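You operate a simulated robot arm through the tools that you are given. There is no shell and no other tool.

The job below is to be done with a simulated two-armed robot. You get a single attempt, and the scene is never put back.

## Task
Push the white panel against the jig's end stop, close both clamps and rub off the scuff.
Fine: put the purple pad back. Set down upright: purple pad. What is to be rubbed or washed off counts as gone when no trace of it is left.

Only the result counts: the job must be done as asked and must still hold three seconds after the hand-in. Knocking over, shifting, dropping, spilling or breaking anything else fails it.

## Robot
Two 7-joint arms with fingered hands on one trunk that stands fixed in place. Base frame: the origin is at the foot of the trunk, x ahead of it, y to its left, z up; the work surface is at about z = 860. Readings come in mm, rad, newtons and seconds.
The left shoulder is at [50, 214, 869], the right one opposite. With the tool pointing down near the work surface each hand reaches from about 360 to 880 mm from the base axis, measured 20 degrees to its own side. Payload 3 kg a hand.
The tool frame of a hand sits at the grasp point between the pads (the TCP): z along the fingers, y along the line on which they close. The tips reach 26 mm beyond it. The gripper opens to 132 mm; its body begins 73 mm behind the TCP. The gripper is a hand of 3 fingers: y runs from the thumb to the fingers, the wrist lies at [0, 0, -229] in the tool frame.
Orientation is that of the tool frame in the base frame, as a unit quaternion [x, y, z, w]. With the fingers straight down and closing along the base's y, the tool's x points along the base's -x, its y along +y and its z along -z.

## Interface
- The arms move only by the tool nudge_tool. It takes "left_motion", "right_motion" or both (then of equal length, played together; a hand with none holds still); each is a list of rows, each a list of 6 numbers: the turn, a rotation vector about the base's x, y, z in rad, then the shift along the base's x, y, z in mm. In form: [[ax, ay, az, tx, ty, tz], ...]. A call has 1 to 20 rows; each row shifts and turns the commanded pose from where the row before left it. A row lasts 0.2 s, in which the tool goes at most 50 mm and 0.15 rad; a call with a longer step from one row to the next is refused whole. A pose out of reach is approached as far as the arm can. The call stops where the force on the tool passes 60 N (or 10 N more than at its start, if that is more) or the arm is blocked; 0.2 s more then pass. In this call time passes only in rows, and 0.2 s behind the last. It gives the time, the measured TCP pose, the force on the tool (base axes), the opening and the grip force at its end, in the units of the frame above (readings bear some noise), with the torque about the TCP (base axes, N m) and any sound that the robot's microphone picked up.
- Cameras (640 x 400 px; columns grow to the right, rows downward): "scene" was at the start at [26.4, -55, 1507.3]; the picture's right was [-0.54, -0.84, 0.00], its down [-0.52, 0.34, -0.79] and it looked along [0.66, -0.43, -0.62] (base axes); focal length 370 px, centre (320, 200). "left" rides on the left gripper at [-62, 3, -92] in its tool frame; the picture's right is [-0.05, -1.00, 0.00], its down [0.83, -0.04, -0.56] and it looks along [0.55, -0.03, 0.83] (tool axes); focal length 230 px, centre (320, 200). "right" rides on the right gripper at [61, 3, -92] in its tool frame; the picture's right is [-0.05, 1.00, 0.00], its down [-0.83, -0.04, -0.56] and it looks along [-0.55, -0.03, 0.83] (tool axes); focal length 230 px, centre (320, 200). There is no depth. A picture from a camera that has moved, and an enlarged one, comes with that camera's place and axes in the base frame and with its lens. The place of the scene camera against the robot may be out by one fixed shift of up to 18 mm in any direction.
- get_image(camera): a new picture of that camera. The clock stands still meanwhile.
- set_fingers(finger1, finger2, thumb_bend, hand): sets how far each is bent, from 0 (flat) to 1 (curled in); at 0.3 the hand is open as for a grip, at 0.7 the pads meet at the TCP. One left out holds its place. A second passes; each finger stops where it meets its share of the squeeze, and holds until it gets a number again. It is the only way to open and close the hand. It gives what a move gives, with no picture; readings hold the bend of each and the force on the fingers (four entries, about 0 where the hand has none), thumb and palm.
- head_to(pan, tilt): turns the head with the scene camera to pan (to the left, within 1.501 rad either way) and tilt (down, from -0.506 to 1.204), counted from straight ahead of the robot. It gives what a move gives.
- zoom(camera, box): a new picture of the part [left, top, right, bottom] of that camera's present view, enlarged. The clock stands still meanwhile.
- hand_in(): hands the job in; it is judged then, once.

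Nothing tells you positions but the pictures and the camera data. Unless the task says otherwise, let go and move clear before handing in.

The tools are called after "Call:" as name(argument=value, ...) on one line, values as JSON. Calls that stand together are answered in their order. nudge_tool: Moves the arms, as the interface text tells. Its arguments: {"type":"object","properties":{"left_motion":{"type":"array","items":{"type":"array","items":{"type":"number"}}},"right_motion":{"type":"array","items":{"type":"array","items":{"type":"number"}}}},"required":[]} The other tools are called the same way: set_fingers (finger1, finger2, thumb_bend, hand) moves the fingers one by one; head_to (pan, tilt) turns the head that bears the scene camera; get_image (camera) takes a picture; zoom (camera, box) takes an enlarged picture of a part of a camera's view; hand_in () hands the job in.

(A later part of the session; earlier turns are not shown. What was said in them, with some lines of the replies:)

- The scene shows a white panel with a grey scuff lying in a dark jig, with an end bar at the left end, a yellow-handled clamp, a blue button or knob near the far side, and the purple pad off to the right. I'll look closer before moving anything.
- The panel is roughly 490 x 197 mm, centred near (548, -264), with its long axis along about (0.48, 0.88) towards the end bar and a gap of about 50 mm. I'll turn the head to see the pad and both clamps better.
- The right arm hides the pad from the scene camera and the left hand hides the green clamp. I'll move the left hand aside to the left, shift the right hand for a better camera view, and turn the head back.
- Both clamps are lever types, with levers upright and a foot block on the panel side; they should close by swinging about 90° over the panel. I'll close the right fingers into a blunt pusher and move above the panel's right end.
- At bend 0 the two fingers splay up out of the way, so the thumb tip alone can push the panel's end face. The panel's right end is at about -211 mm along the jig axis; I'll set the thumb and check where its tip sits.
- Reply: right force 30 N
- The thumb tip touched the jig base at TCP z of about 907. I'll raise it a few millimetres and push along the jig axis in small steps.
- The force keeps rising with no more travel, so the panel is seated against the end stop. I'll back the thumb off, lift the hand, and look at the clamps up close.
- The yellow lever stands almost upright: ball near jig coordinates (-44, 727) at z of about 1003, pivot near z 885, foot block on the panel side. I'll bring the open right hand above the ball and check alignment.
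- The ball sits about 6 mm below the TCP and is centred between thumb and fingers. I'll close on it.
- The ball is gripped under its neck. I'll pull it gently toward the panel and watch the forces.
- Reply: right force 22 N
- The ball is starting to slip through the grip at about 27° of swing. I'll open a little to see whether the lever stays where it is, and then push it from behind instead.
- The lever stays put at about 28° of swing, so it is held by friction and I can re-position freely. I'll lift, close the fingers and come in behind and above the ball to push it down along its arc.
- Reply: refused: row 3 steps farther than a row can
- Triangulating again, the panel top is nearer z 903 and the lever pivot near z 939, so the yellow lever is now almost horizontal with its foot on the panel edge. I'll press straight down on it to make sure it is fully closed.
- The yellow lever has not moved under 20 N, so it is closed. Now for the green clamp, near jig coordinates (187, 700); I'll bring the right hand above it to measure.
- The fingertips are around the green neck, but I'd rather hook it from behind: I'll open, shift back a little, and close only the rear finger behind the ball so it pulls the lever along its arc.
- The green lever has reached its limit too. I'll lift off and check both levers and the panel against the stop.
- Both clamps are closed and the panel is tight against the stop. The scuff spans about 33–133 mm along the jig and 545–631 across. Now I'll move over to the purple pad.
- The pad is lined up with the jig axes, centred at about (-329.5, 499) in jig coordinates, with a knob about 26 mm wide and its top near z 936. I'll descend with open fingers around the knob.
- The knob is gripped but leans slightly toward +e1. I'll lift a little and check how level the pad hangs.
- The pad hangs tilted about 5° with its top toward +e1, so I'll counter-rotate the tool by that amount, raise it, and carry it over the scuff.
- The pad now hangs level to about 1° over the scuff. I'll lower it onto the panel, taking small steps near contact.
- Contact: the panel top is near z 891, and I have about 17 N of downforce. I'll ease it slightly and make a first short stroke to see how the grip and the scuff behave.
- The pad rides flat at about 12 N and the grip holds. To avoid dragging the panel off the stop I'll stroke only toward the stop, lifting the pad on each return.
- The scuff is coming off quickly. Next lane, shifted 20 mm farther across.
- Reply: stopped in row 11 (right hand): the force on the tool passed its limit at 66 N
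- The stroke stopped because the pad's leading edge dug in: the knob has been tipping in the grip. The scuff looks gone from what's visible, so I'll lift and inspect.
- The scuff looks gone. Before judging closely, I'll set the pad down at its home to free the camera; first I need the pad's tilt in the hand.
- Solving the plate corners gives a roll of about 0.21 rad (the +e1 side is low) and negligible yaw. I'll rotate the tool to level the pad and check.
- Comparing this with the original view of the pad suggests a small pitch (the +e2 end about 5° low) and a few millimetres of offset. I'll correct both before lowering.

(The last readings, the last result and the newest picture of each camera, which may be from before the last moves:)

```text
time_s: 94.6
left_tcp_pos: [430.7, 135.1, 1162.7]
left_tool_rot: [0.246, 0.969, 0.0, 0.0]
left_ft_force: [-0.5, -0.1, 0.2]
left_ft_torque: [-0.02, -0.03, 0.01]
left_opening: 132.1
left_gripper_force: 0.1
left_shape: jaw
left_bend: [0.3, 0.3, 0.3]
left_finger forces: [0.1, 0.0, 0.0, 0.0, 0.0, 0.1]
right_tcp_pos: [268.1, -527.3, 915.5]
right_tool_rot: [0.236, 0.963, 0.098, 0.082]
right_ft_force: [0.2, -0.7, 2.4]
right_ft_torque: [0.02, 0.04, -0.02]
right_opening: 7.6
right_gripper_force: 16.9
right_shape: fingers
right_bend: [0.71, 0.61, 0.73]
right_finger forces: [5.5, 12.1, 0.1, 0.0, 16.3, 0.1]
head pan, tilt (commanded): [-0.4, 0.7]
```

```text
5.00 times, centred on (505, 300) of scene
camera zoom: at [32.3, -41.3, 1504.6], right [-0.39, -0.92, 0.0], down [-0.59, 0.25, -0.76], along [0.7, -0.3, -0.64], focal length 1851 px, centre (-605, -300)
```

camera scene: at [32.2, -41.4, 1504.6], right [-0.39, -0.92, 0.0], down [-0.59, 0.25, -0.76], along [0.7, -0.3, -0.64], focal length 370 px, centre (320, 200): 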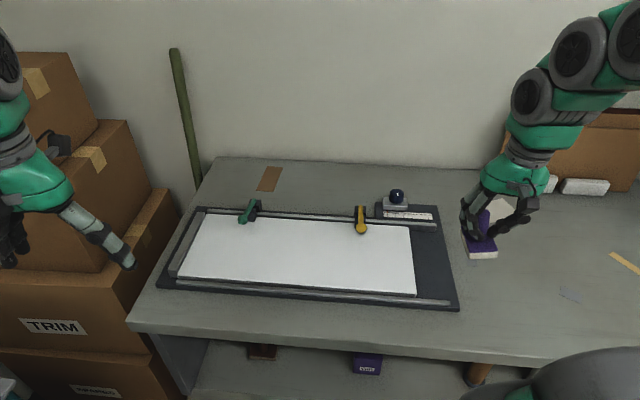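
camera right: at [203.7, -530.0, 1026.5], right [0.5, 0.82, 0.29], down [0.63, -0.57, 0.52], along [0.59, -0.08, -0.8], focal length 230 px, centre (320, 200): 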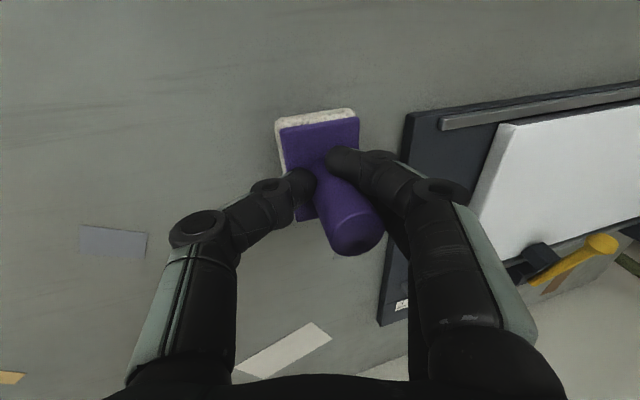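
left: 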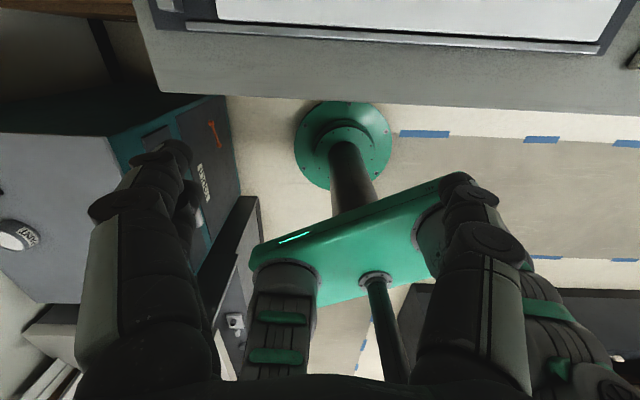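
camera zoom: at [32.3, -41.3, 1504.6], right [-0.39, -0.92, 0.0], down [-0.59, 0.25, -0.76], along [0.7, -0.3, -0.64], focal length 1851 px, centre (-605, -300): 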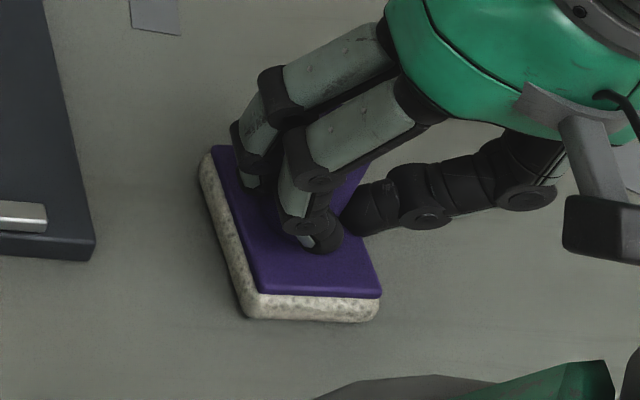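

The pad is touching the table within about 4 mm of its original place. I'll release it gradually.

Call:
set_fingers(hand="right", finger1=0.62, finger2=0.58, thumb_bend=0.64)

Call:
set_fingers(hand="right", finger1=0.45, finger2=0.45, thumb_bend=0.45)

Call:
zoom(camera="scene", box=[450, 260, 560, 340])

Call:
get_image(camera="right")

```text
time_s: 95.6
left_tcp_pos: [431.1, 134.3, 1164.1]
left_tool_rot: [0.246, 0.969, 0.0, 0.0]
left_ft_force: [-1.2, 0.4, 0.1]
left_ft_torque: [0.02, 0.03, 0.01]
left_opening: 131.9
left_gripper_force: 0.0
left_shape: jaw
left_bend: [0.3, 0.3, 0.3]
left_finger forces: [0.0, 0.0, 0.0, 0.0, 0.1, 0.0]
right_tcp_pos: [267.6, -529.0, 915.6]
right_tool_rot: [0.236, 0.963, 0.098, 0.082]
right_ft_force: [-0.5, 0.8, 4.3]
right_ft_torque: [-0.02, 0.08, 0.02]
right_opening: 22.5
right_gripper_force: 2.2
right_shape: fingers
right_bend: [0.62, 0.57, 0.65]
right_finger forces: [0.0, 0.0, 0.0, 0.0, 4.2, 0.0]
head pan, tilt (commanded): [-0.4, 0.7]
```

```text
time_s: 96.6
left_tcp_pos: [430.5, 133.2, 1163.6]
left_tool_rot: [0.246, 0.969, 0.0, 0.0]
left_ft_force: [-0.3, -0.6, 0.6]
left_ft_torque: [-0.01, 0.02, -0.01]
left_opening: 132.0
left_gripper_force: 0.0
left_shape: jaw
left_bend: [0.3, 0.3, 0.3]
left_finger forces: [0.0, 0.0, 0.0, 0.0, 0.0, 0.1]
right_tcp_pos: [267.4, -527.3, 915.9]
right_tool_rot: [0.236, 0.963, 0.097, 0.082]
right_ft_force: [0.6, -1.0, 0.4]
right_ft_torque: [0.0, 0.02, -0.01]
right_opening: 83.9
right_gripper_force: 0.1
right_shape: fingers
right_bend: [0.45, 0.45, 0.45]
right_finger forces: [0.0, 0.0, 0.1, 0.1, 0.0, 0.0]
head pan, tilt (commanded): [-0.4, 0.7]
```

```text
5.00 times, centred on (505, 300) of scene
camera zoom: at [32.2, -41.4, 1504.6], right [-0.39, -0.92, 0.0], down [-0.59, 0.25, -0.76], along [0.7, -0.3, -0.64], focal length 1851 px, centre (-605, -300)
```

zoom: 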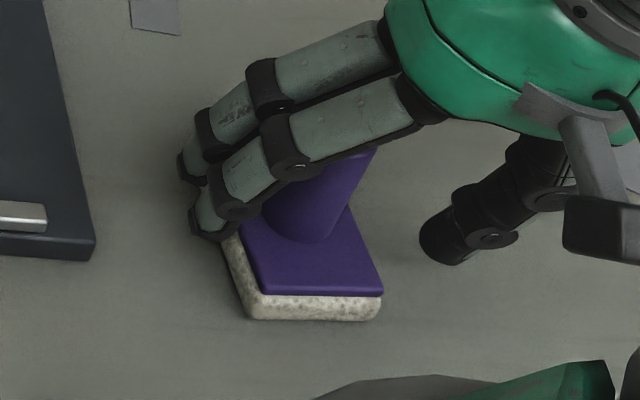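

```text
taken
camera right: at [195.6, -510.1, 998.1], right [0.48, 0.84, 0.23], down [0.59, -0.51, 0.62], along [0.64, -0.16, -0.75], focal length 230 px, centre (320, 200)
```

right: 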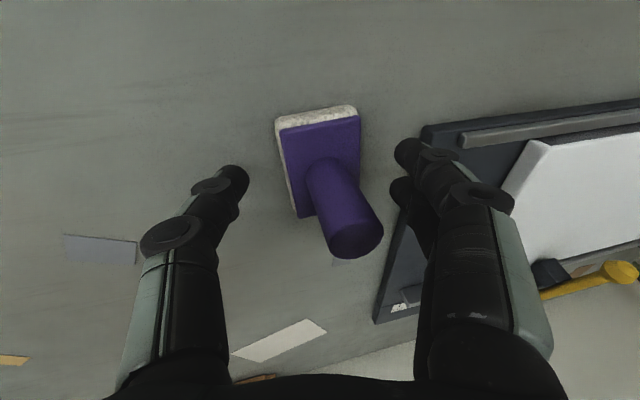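

Call:
nudge_tool(right_motion=[[0, 0, 0, 0, 0, 25], [0, 0, 0, 0, 0, 40], [0, 0, 0, 0, 0, 40], [-0.076, 0.104, 0, 0, 0, 20], [-0.076, 0.104, 0, 0, 0, 0]])

Call:
set_fingers(hand="right", finger1=0.3, finger2=0.3, thumb_bend=0.3)

Call:
get_image(camera="right")

Call:
zoom(camera="scene", box=[450, 260, 560, 340])

Call:
zoom(camera="scene", box=[250, 205, 350, 275])

```text
time_s: 97.8
left_tcp_pos: [430.7, 134.4, 1164.1]
left_tool_rot: [0.247, 0.969, 0.0, 0.0]
left_ft_force: [-0.2, 0.5, -0.9]
left_ft_torque: [-0.02, 0.0, 0.01]
left_opening: 132.0
left_gripper_force: 0.1
left_shape: jaw
left_bend: [0.3, 0.3, 0.3]
left_finger forces: [0.0, 0.1, 0.0, 0.1, 0.0, 0.0]
right_tcp_pos: [266.7, -527.0, 1041.4]
right_tool_rot: [0.238, 0.971, -0.001, 0.0]
right_ft_force: [0.2, -1.4, -0.6]
right_ft_torque: [0.01, -0.01, -0.01]
right_opening: 84.2
right_gripper_force: 0.0
right_shape: fingers
right_bend: [0.45, 0.45, 0.45]
right_finger forces: [0.0, 0.0, 0.0, 0.1, 0.0, 0.0]
head pan, tilt (commanded): [-0.4, 0.7]
```

```text
time_s: 98.8
left_tcp_pos: [430.7, 134.5, 1163.0]
left_tool_rot: [0.246, 0.969, 0.0, 0.0]
left_ft_force: [-0.6, -0.2, 0.2]
left_ft_torque: [0.02, -0.01, 0.0]
left_opening: 131.8
left_gripper_force: 0.1
left_shape: jaw
left_bend: [0.3, 0.3, 0.3]
left_finger forces: [0.1, 0.1, 0.0, 0.0, 0.0, 0.1]
right_tcp_pos: [267.1, -527.0, 1040.9]
right_tool_rot: [0.238, 0.971, 0.0, 0.0]
right_ft_force: [-0.3, -0.6, 0.8]
right_ft_torque: [0.02, -0.01, 0.01]
right_opening: 133.8
right_gripper_force: 0.0
right_shape: fingers
right_bend: [0.3, 0.3, 0.3]
right_finger forces: [0.1, 0.1, 0.0, 0.1, 0.0, 0.0]
head pan, tilt (commanded): [-0.4, 0.7]
```

```text
taken
camera right: at [213.9, -496.8, 1133.1], right [0.51, 0.86, 0.0], down [0.72, -0.42, 0.55], along [0.48, -0.28, -0.83], focal length 230 px, centre (320, 200)
```

right: 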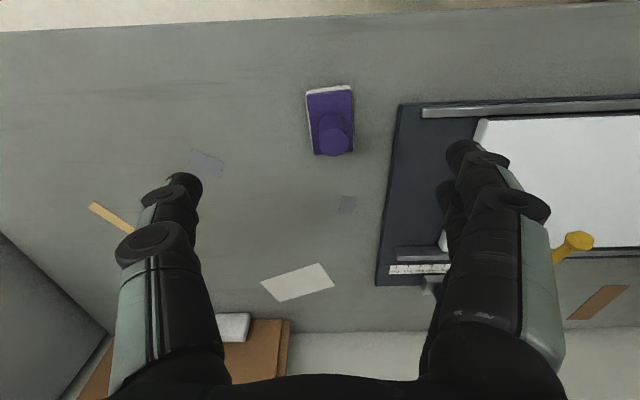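

```text
5.00 times, centred on (505, 300) of scene
camera zoom: at [32.3, -41.4, 1504.6], right [-0.39, -0.92, 0.0], down [-0.59, 0.25, -0.76], along [0.7, -0.3, -0.64], focal length 1851 px, centre (-605, -300)
```

zoom: 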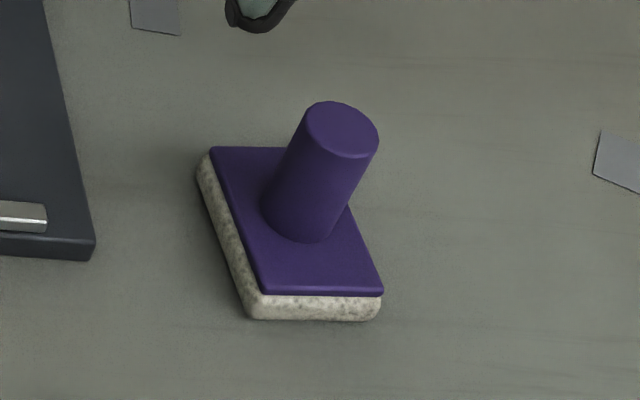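

```text
5.71 times, centred on (300, 240) of scene
camera zoom: at [32.3, -41.4, 1504.6], right [-0.39, -0.92, 0.0], down [-0.59, 0.25, -0.76], along [0.7, -0.3, -0.64], focal length 2116 px, centre (434, -29)
```

zoom: 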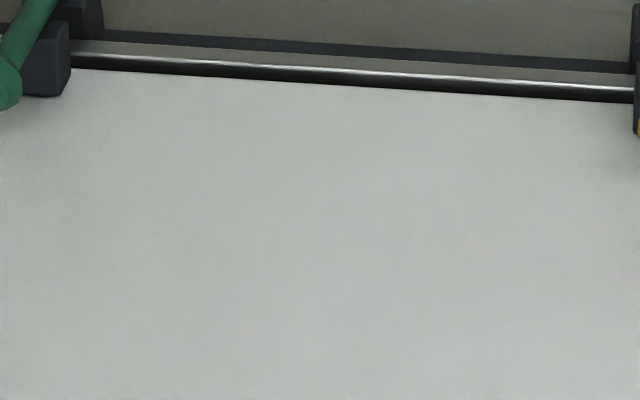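

The pad stands upright at its home. Next I'll move the free right-hand camera over the panel to look closely for any trace of the scuff.

Call:
nudge_tool(right_motion=[[0, 0, 0, 20, 32.4, 5], [0, 0, 0, 20, 32.4, 5], [0, 0, 0, 20, 32.4, 0], [0, 0, 0, 20, 32.4, 0], [0, 0, 0, 20, 32.4, 0], [0, 0, 0, 20, 32.4, 0], [0, 0, 0, 20, 32.4, 0], [0, 0, 0, 20, 32.4, 0], [0, 0, 0, 20, 32.4, 0], [0, 0, 0, 20, 32.4, 0], [0, 0, 0, 20, 32.4, 0]])

Call:
get_image(camera="right")

Call:
zoom(camera="right", box=[220, 60, 420, 200])

Call:
zoom(camera="right", box=[240, 120, 420, 240])

```text
time_s: 101.2
left_tcp_pos: [431.7, 134.9, 1163.6]
left_tool_rot: [0.246, 0.969, 0.0, -0.001]
left_ft_force: [0.7, 1.2, 0.0]
left_ft_torque: [-0.06, 0.04, 0.0]
left_opening: 131.8
left_gripper_force: 0.1
left_shape: jaw
left_bend: [0.3, 0.3, 0.3]
left_finger forces: [0.0, 0.0, 0.0, 0.1, 0.0, 0.0]
right_tcp_pos: [487.9, -170.8, 1049.2]
right_tool_rot: [0.238, 0.971, -0.001, 0.0]
right_ft_force: [0.4, 0.1, -1.1]
right_ft_torque: [-0.05, 0.02, -0.02]
right_opening: 134.2
right_gripper_force: 0.0
right_shape: fingers
right_bend: [0.3, 0.3, 0.3]
right_finger forces: [0.0, 0.0, 0.0, 0.0, 0.0, 0.0]
head pan, tilt (commanded): [-0.4, 0.7]
```

```text
taken
camera right: at [434.9, -139.0, 1142.2], right [0.51, 0.86, 0.0], down [0.72, -0.42, 0.56], along [0.48, -0.28, -0.83], focal length 230 px, centre (320, 200)
```

right: 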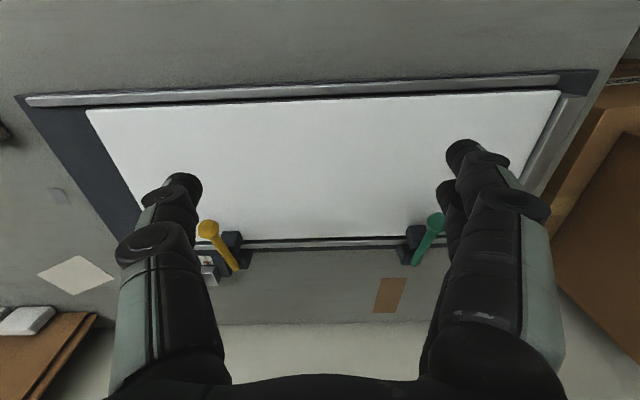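

```text
2.86 times, centred on (320, 130) of right
camera zoom: at [434.9, -139.0, 1142.2], right [0.51, 0.86, 0.0], down [0.72, -0.42, 0.56], along [0.48, -0.28, -0.83], focal length 657 px, centre (320, 400)
```

zoom: 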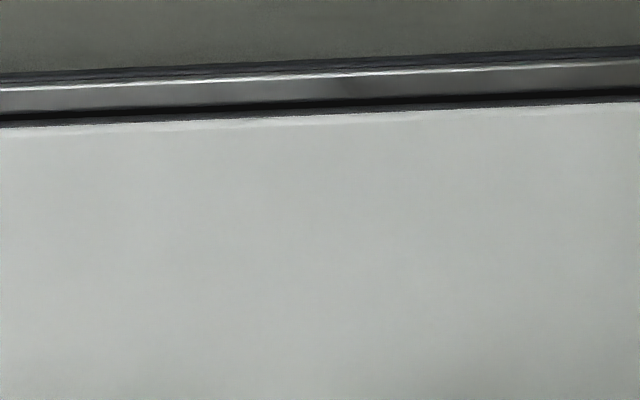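

```text
3.33 times, centred on (330, 180) of right
camera zoom: at [434.9, -139.0, 1142.2], right [0.51, 0.86, 0.0], down [0.72, -0.42, 0.56], along [0.48, -0.28, -0.83], focal length 767 px, centre (287, 267)
```

zoom: 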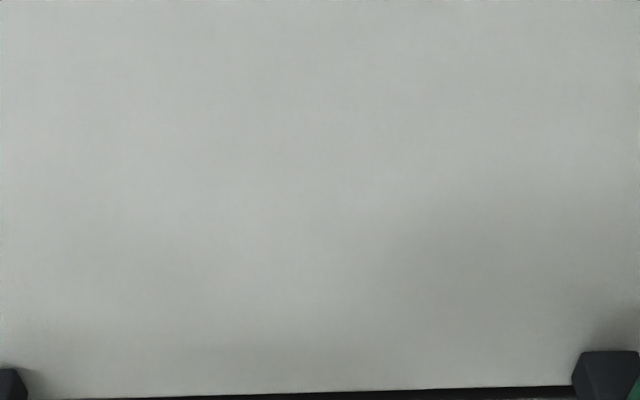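

Call:
zoom(camera="right", box=[260, 130, 340, 185])

Call:
zoom(camera="right", box=[320, 130, 400, 185])

Call:
zoom(camera="right", box=[260, 180, 340, 235])

Call:
zoom(camera="right", box=[320, 180, 400, 235])

```text
7.27 times, centred on (300, 158) of right
camera zoom: at [434.9, -139.0, 1142.2], right [0.51, 0.86, 0.0], down [0.72, -0.42, 0.56], along [0.48, -0.28, -0.83], focal length 1673 px, centre (466, 509)
```

zoom: 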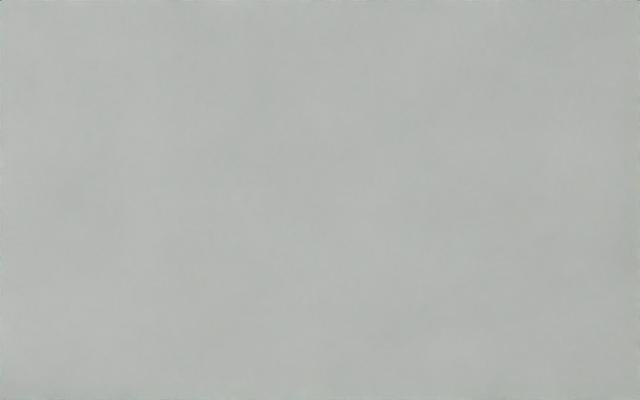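

```text
7.27 times, centred on (360, 158) of right
camera zoom: at [434.9, -139.0, 1142.2], right [0.51, 0.86, 0.0], down [0.72, -0.42, 0.56], along [0.48, -0.28, -0.83], focal length 1673 px, centre (29, 509)
```

zoom: 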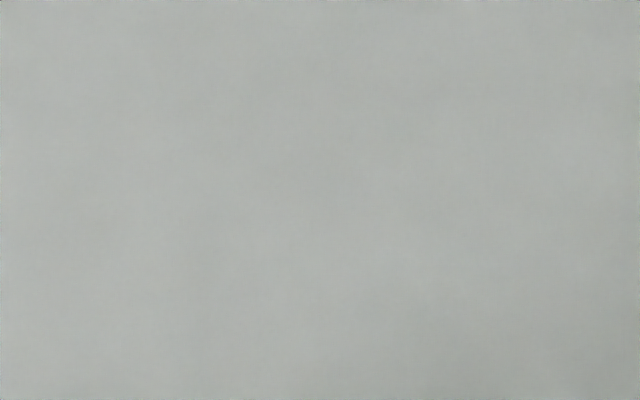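

```text
7.27 times, centred on (300, 208) of right
camera zoom: at [434.9, -139.0, 1142.2], right [0.51, 0.86, 0.0], down [0.72, -0.42, 0.56], along [0.48, -0.28, -0.83], focal length 1673 px, centre (466, 146)
```

zoom: 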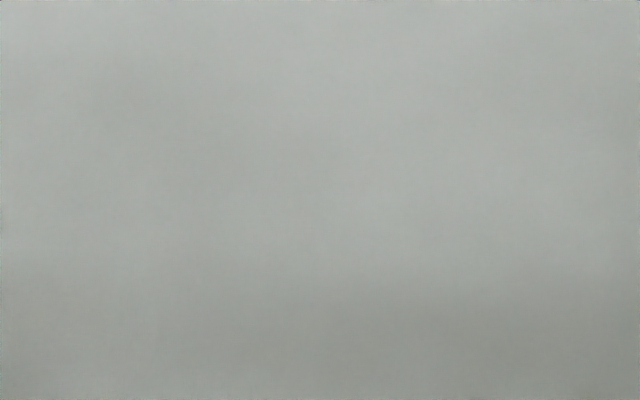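

```text
7.27 times, centred on (360, 208) of right
camera zoom: at [434.9, -139.0, 1142.2], right [0.51, 0.86, 0.0], down [0.72, -0.42, 0.56], along [0.48, -0.28, -0.83], focal length 1673 px, centre (29, 146)
```

zoom: 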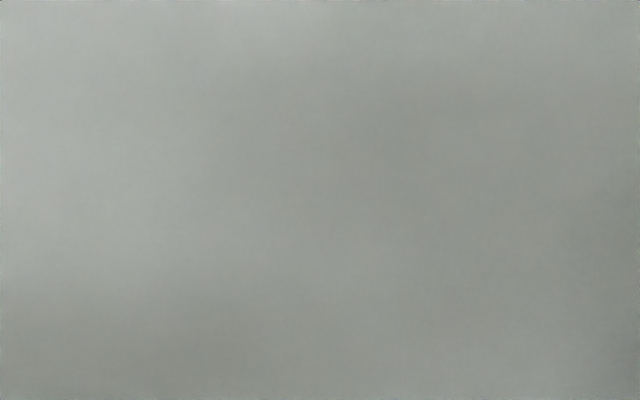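

No trace of the scuff shows at high magnification. I'll raise the right hand, park it clear near its starting pose, and run a last check of clamps, stop and pad.

Call:
nudge_tool(right_motion=[[0, 0, 0, 0, 0, 40], [0, 0, 0, 0, 0, 40], [0, 0, 0, 0, 0, 40], [0, 0, 0, 0, 0, 35], [0, 0, 0, -22.5, -38.5, 0], [0, 0, 0, -22.5, -38.5, 0], [0, 0, 0, -22.5, -38.5, 0], [0, 0, 0, -22.5, -38.5, 0], [0, 0, 0, -22.5, -38.5, 0], [0, 0, 0, -22.5, -38.5, 0]])

Call:
get_image(camera="scene")

Call:
get_image(camera="right")

Call:
zoom(camera="scene", box=[230, 190, 430, 300])

Call:
zoom(camera="scene", box=[165, 205, 235, 290])

```text
time_s: 103.4
left_tcp_pos: [431.0, 132.7, 1164.5]
left_tool_rot: [0.247, 0.969, 0.0, 0.0]
left_ft_force: [-0.7, 0.1, 0.5]
left_ft_torque: [0.02, -0.01, 0.02]
left_opening: 131.9
left_gripper_force: 0.1
left_shape: jaw
left_bend: [0.3, 0.3, 0.3]
left_finger forces: [0.0, 0.0, 0.0, 0.0, 0.0, 0.0]
right_tcp_pos: [352.2, -403.1, 1205.5]
right_tool_rot: [0.238, 0.971, 0.0, -0.001]
right_ft_force: [0.0, 0.3, -0.2]
right_ft_torque: [0.0, 0.0, 0.02]
right_opening: 134.3
right_gripper_force: 0.0
right_shape: fingers
right_bend: [0.3, 0.3, 0.3]
right_finger forces: [0.1, 0.0, 0.0, 0.1, 0.0, 0.0]
head pan, tilt (commanded): [-0.4, 0.7]
```

```text
taken
camera scene: at [32.2, -41.4, 1504.6], right [-0.39, -0.92, 0.0], down [-0.59, 0.25, -0.76], along [0.7, -0.3, -0.64], focal length 370 px, centre (320, 200)
```

scene: 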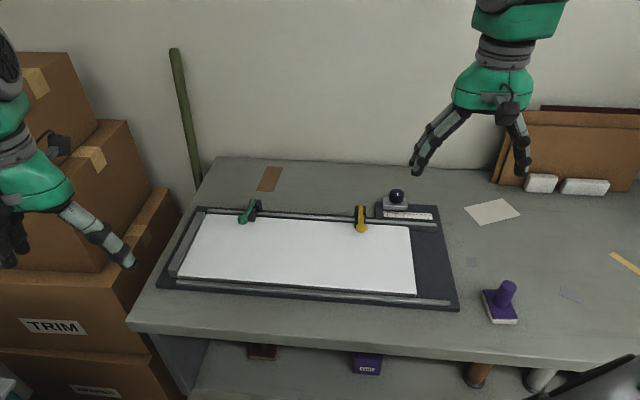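

```text
taken
camera right: at [298.7, -372.3, 1298.3], right [0.51, 0.86, 0.0], down [0.72, -0.42, 0.55], along [0.48, -0.28, -0.83], focal length 230 px, centre (320, 200)
```

right: 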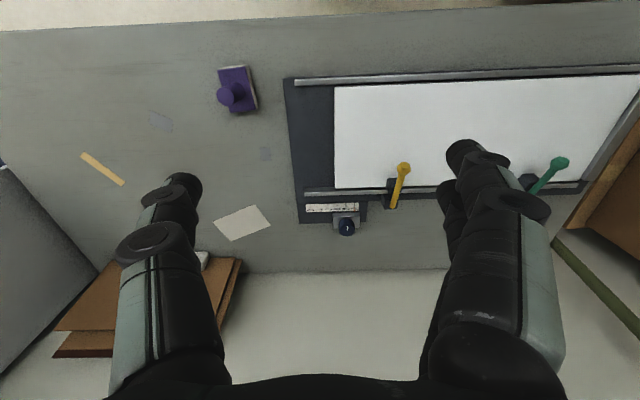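

```text
3.20 times, centred on (330, 245) of scene
camera zoom: at [32.2, -41.4, 1504.6], right [-0.39, -0.92, 0.0], down [-0.59, 0.25, -0.76], along [0.7, -0.3, -0.64], focal length 1185 px, centre (288, 56)
```

zoom: 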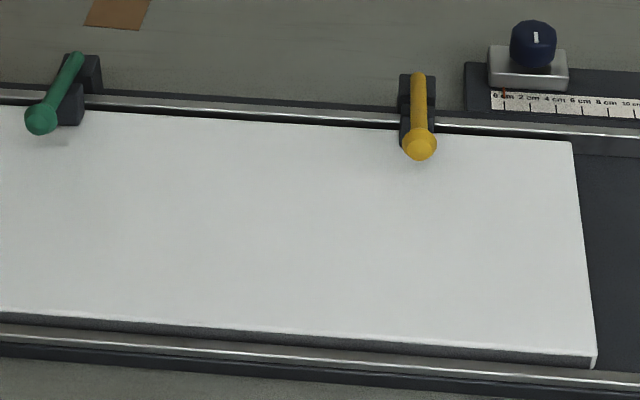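

```text
4.71 times, centred on (200, 248) of scene
camera zoom: at [32.2, -41.4, 1504.6], right [-0.39, -0.92, 0.0], down [-0.59, 0.25, -0.76], along [0.7, -0.3, -0.64], focal length 1742 px, centre (885, -24)
```

zoom: 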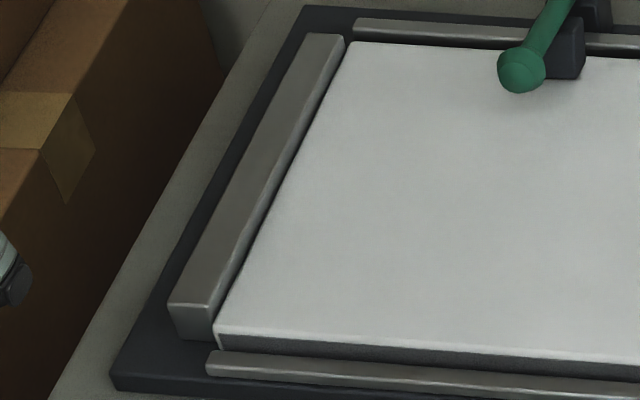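

Call:
zoom(camera="scene", box=[265, 215, 345, 265])

Call:
zoom(camera="right", box=[400, 90, 520, 180])

```text
8.00 times, centred on (305, 240) of scene
camera zoom: at [32.2, -41.4, 1504.6], right [-0.39, -0.92, 0.0], down [-0.59, 0.25, -0.76], along [0.7, -0.3, -0.64], focal length 2962 px, centre (440, -120)
```

zoom: 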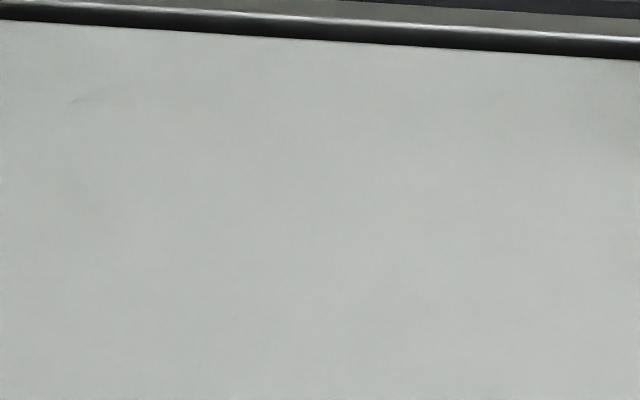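

```text
4.44 times, centred on (460, 135) of right
camera zoom: at [298.7, -372.3, 1298.3], right [0.51, 0.86, 0.0], down [0.72, -0.42, 0.55], along [0.48, -0.28, -0.83], focal length 1022 px, centre (-302, 489)
```

zoom: 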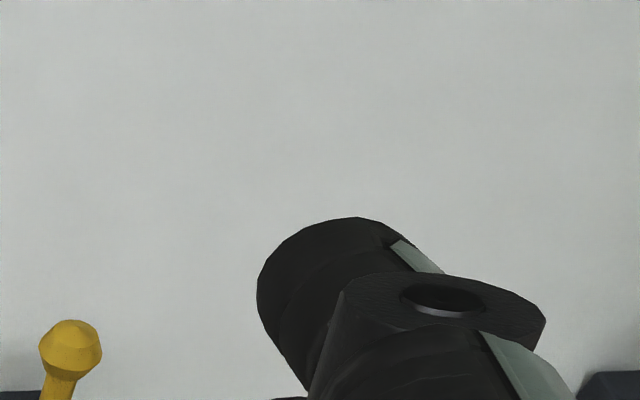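

There's a tiny grey fleck near the top left of that last view, so I'll look closer at it before handing in.

Call:
zoom(camera="scene", box=[260, 217, 292, 237])

Call:
zoom(camera="scene", box=[230, 205, 310, 255])

Call:
zoom(camera="scene", box=[300, 215, 380, 265])

```text
16.00 times, centred on (276, 227) of scene
camera zoom: at [32.2, -41.4, 1504.6], right [-0.39, -0.92, 0.0], down [-0.59, 0.25, -0.76], along [0.7, -0.3, -0.64], focal length 5924 px, centre (1024, -232)
```

zoom: 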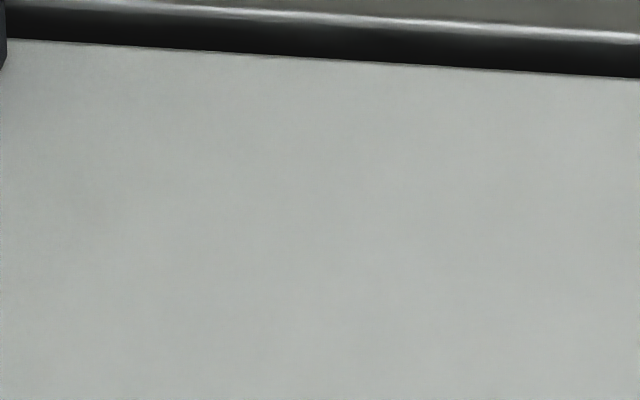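

```text
8.00 times, centred on (270, 230) of scene
camera zoom: at [32.2, -41.4, 1504.6], right [-0.39, -0.92, 0.0], down [-0.59, 0.25, -0.76], along [0.7, -0.3, -0.64], focal length 2962 px, centre (720, -40)
```

zoom: 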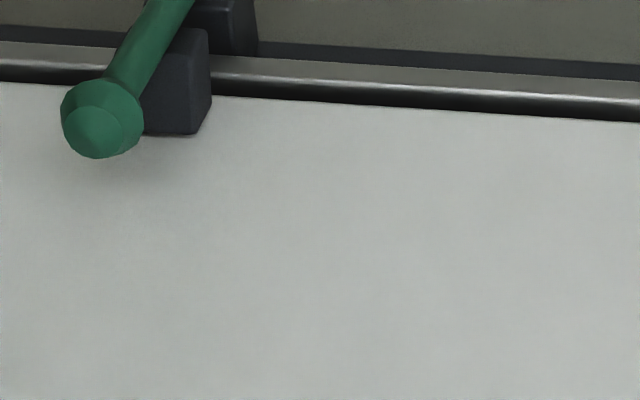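

```text
8.00 times, centred on (340, 240) of scene
camera zoom: at [32.2, -41.4, 1504.6], right [-0.39, -0.92, 0.0], down [-0.59, 0.25, -0.76], along [0.7, -0.3, -0.64], focal length 2962 px, centre (160, -120)
```

zoom: 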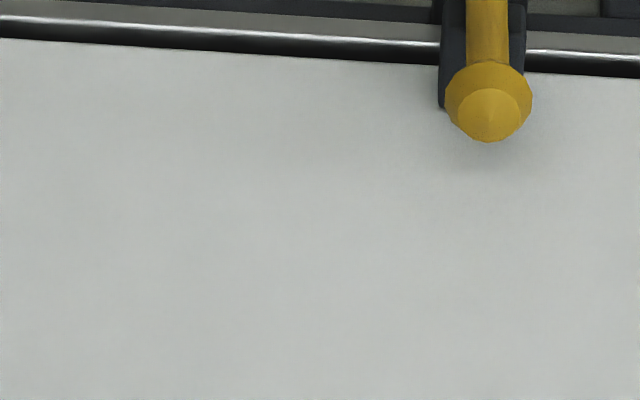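

The fleck does not appear in the closer views, so it was only an image artefact. The panel is clean and against the stop, both clamps are closed, the pad stands upright at its home and both hands are clear, so I'm handing in.

Call:
hand_in()

```text
The job is handed in.
```

I pushed the white panel against the end stop, closed both clamps, rubbed off the scuff and handed the job in; no verdict came back.

- **Panel:** it was still flush with the end stop in the last pictures, after the clamps were closed and the rubbing was done.
- **Clamps:** both levers swing down over the panel edge and press their foot blocks on it. The yellow one did not move under about 20 N, and the green one stopped at the same height. No click was reported for either.
- **Scuff:** no trace was left in close-up pictures from two cameras. The last rubbing stroke stopped early when the force on the tool hit 66 N, because the pad had tipped in the grip. The scuff was already gone where that stroke ended, so I did not rub again.
- **Purple pad:** it stands upright on the table, about 4 mm from its original spot and turned by about 4°.

I saw nothing else knocked over or moved, and both hands were clear when I handed in.
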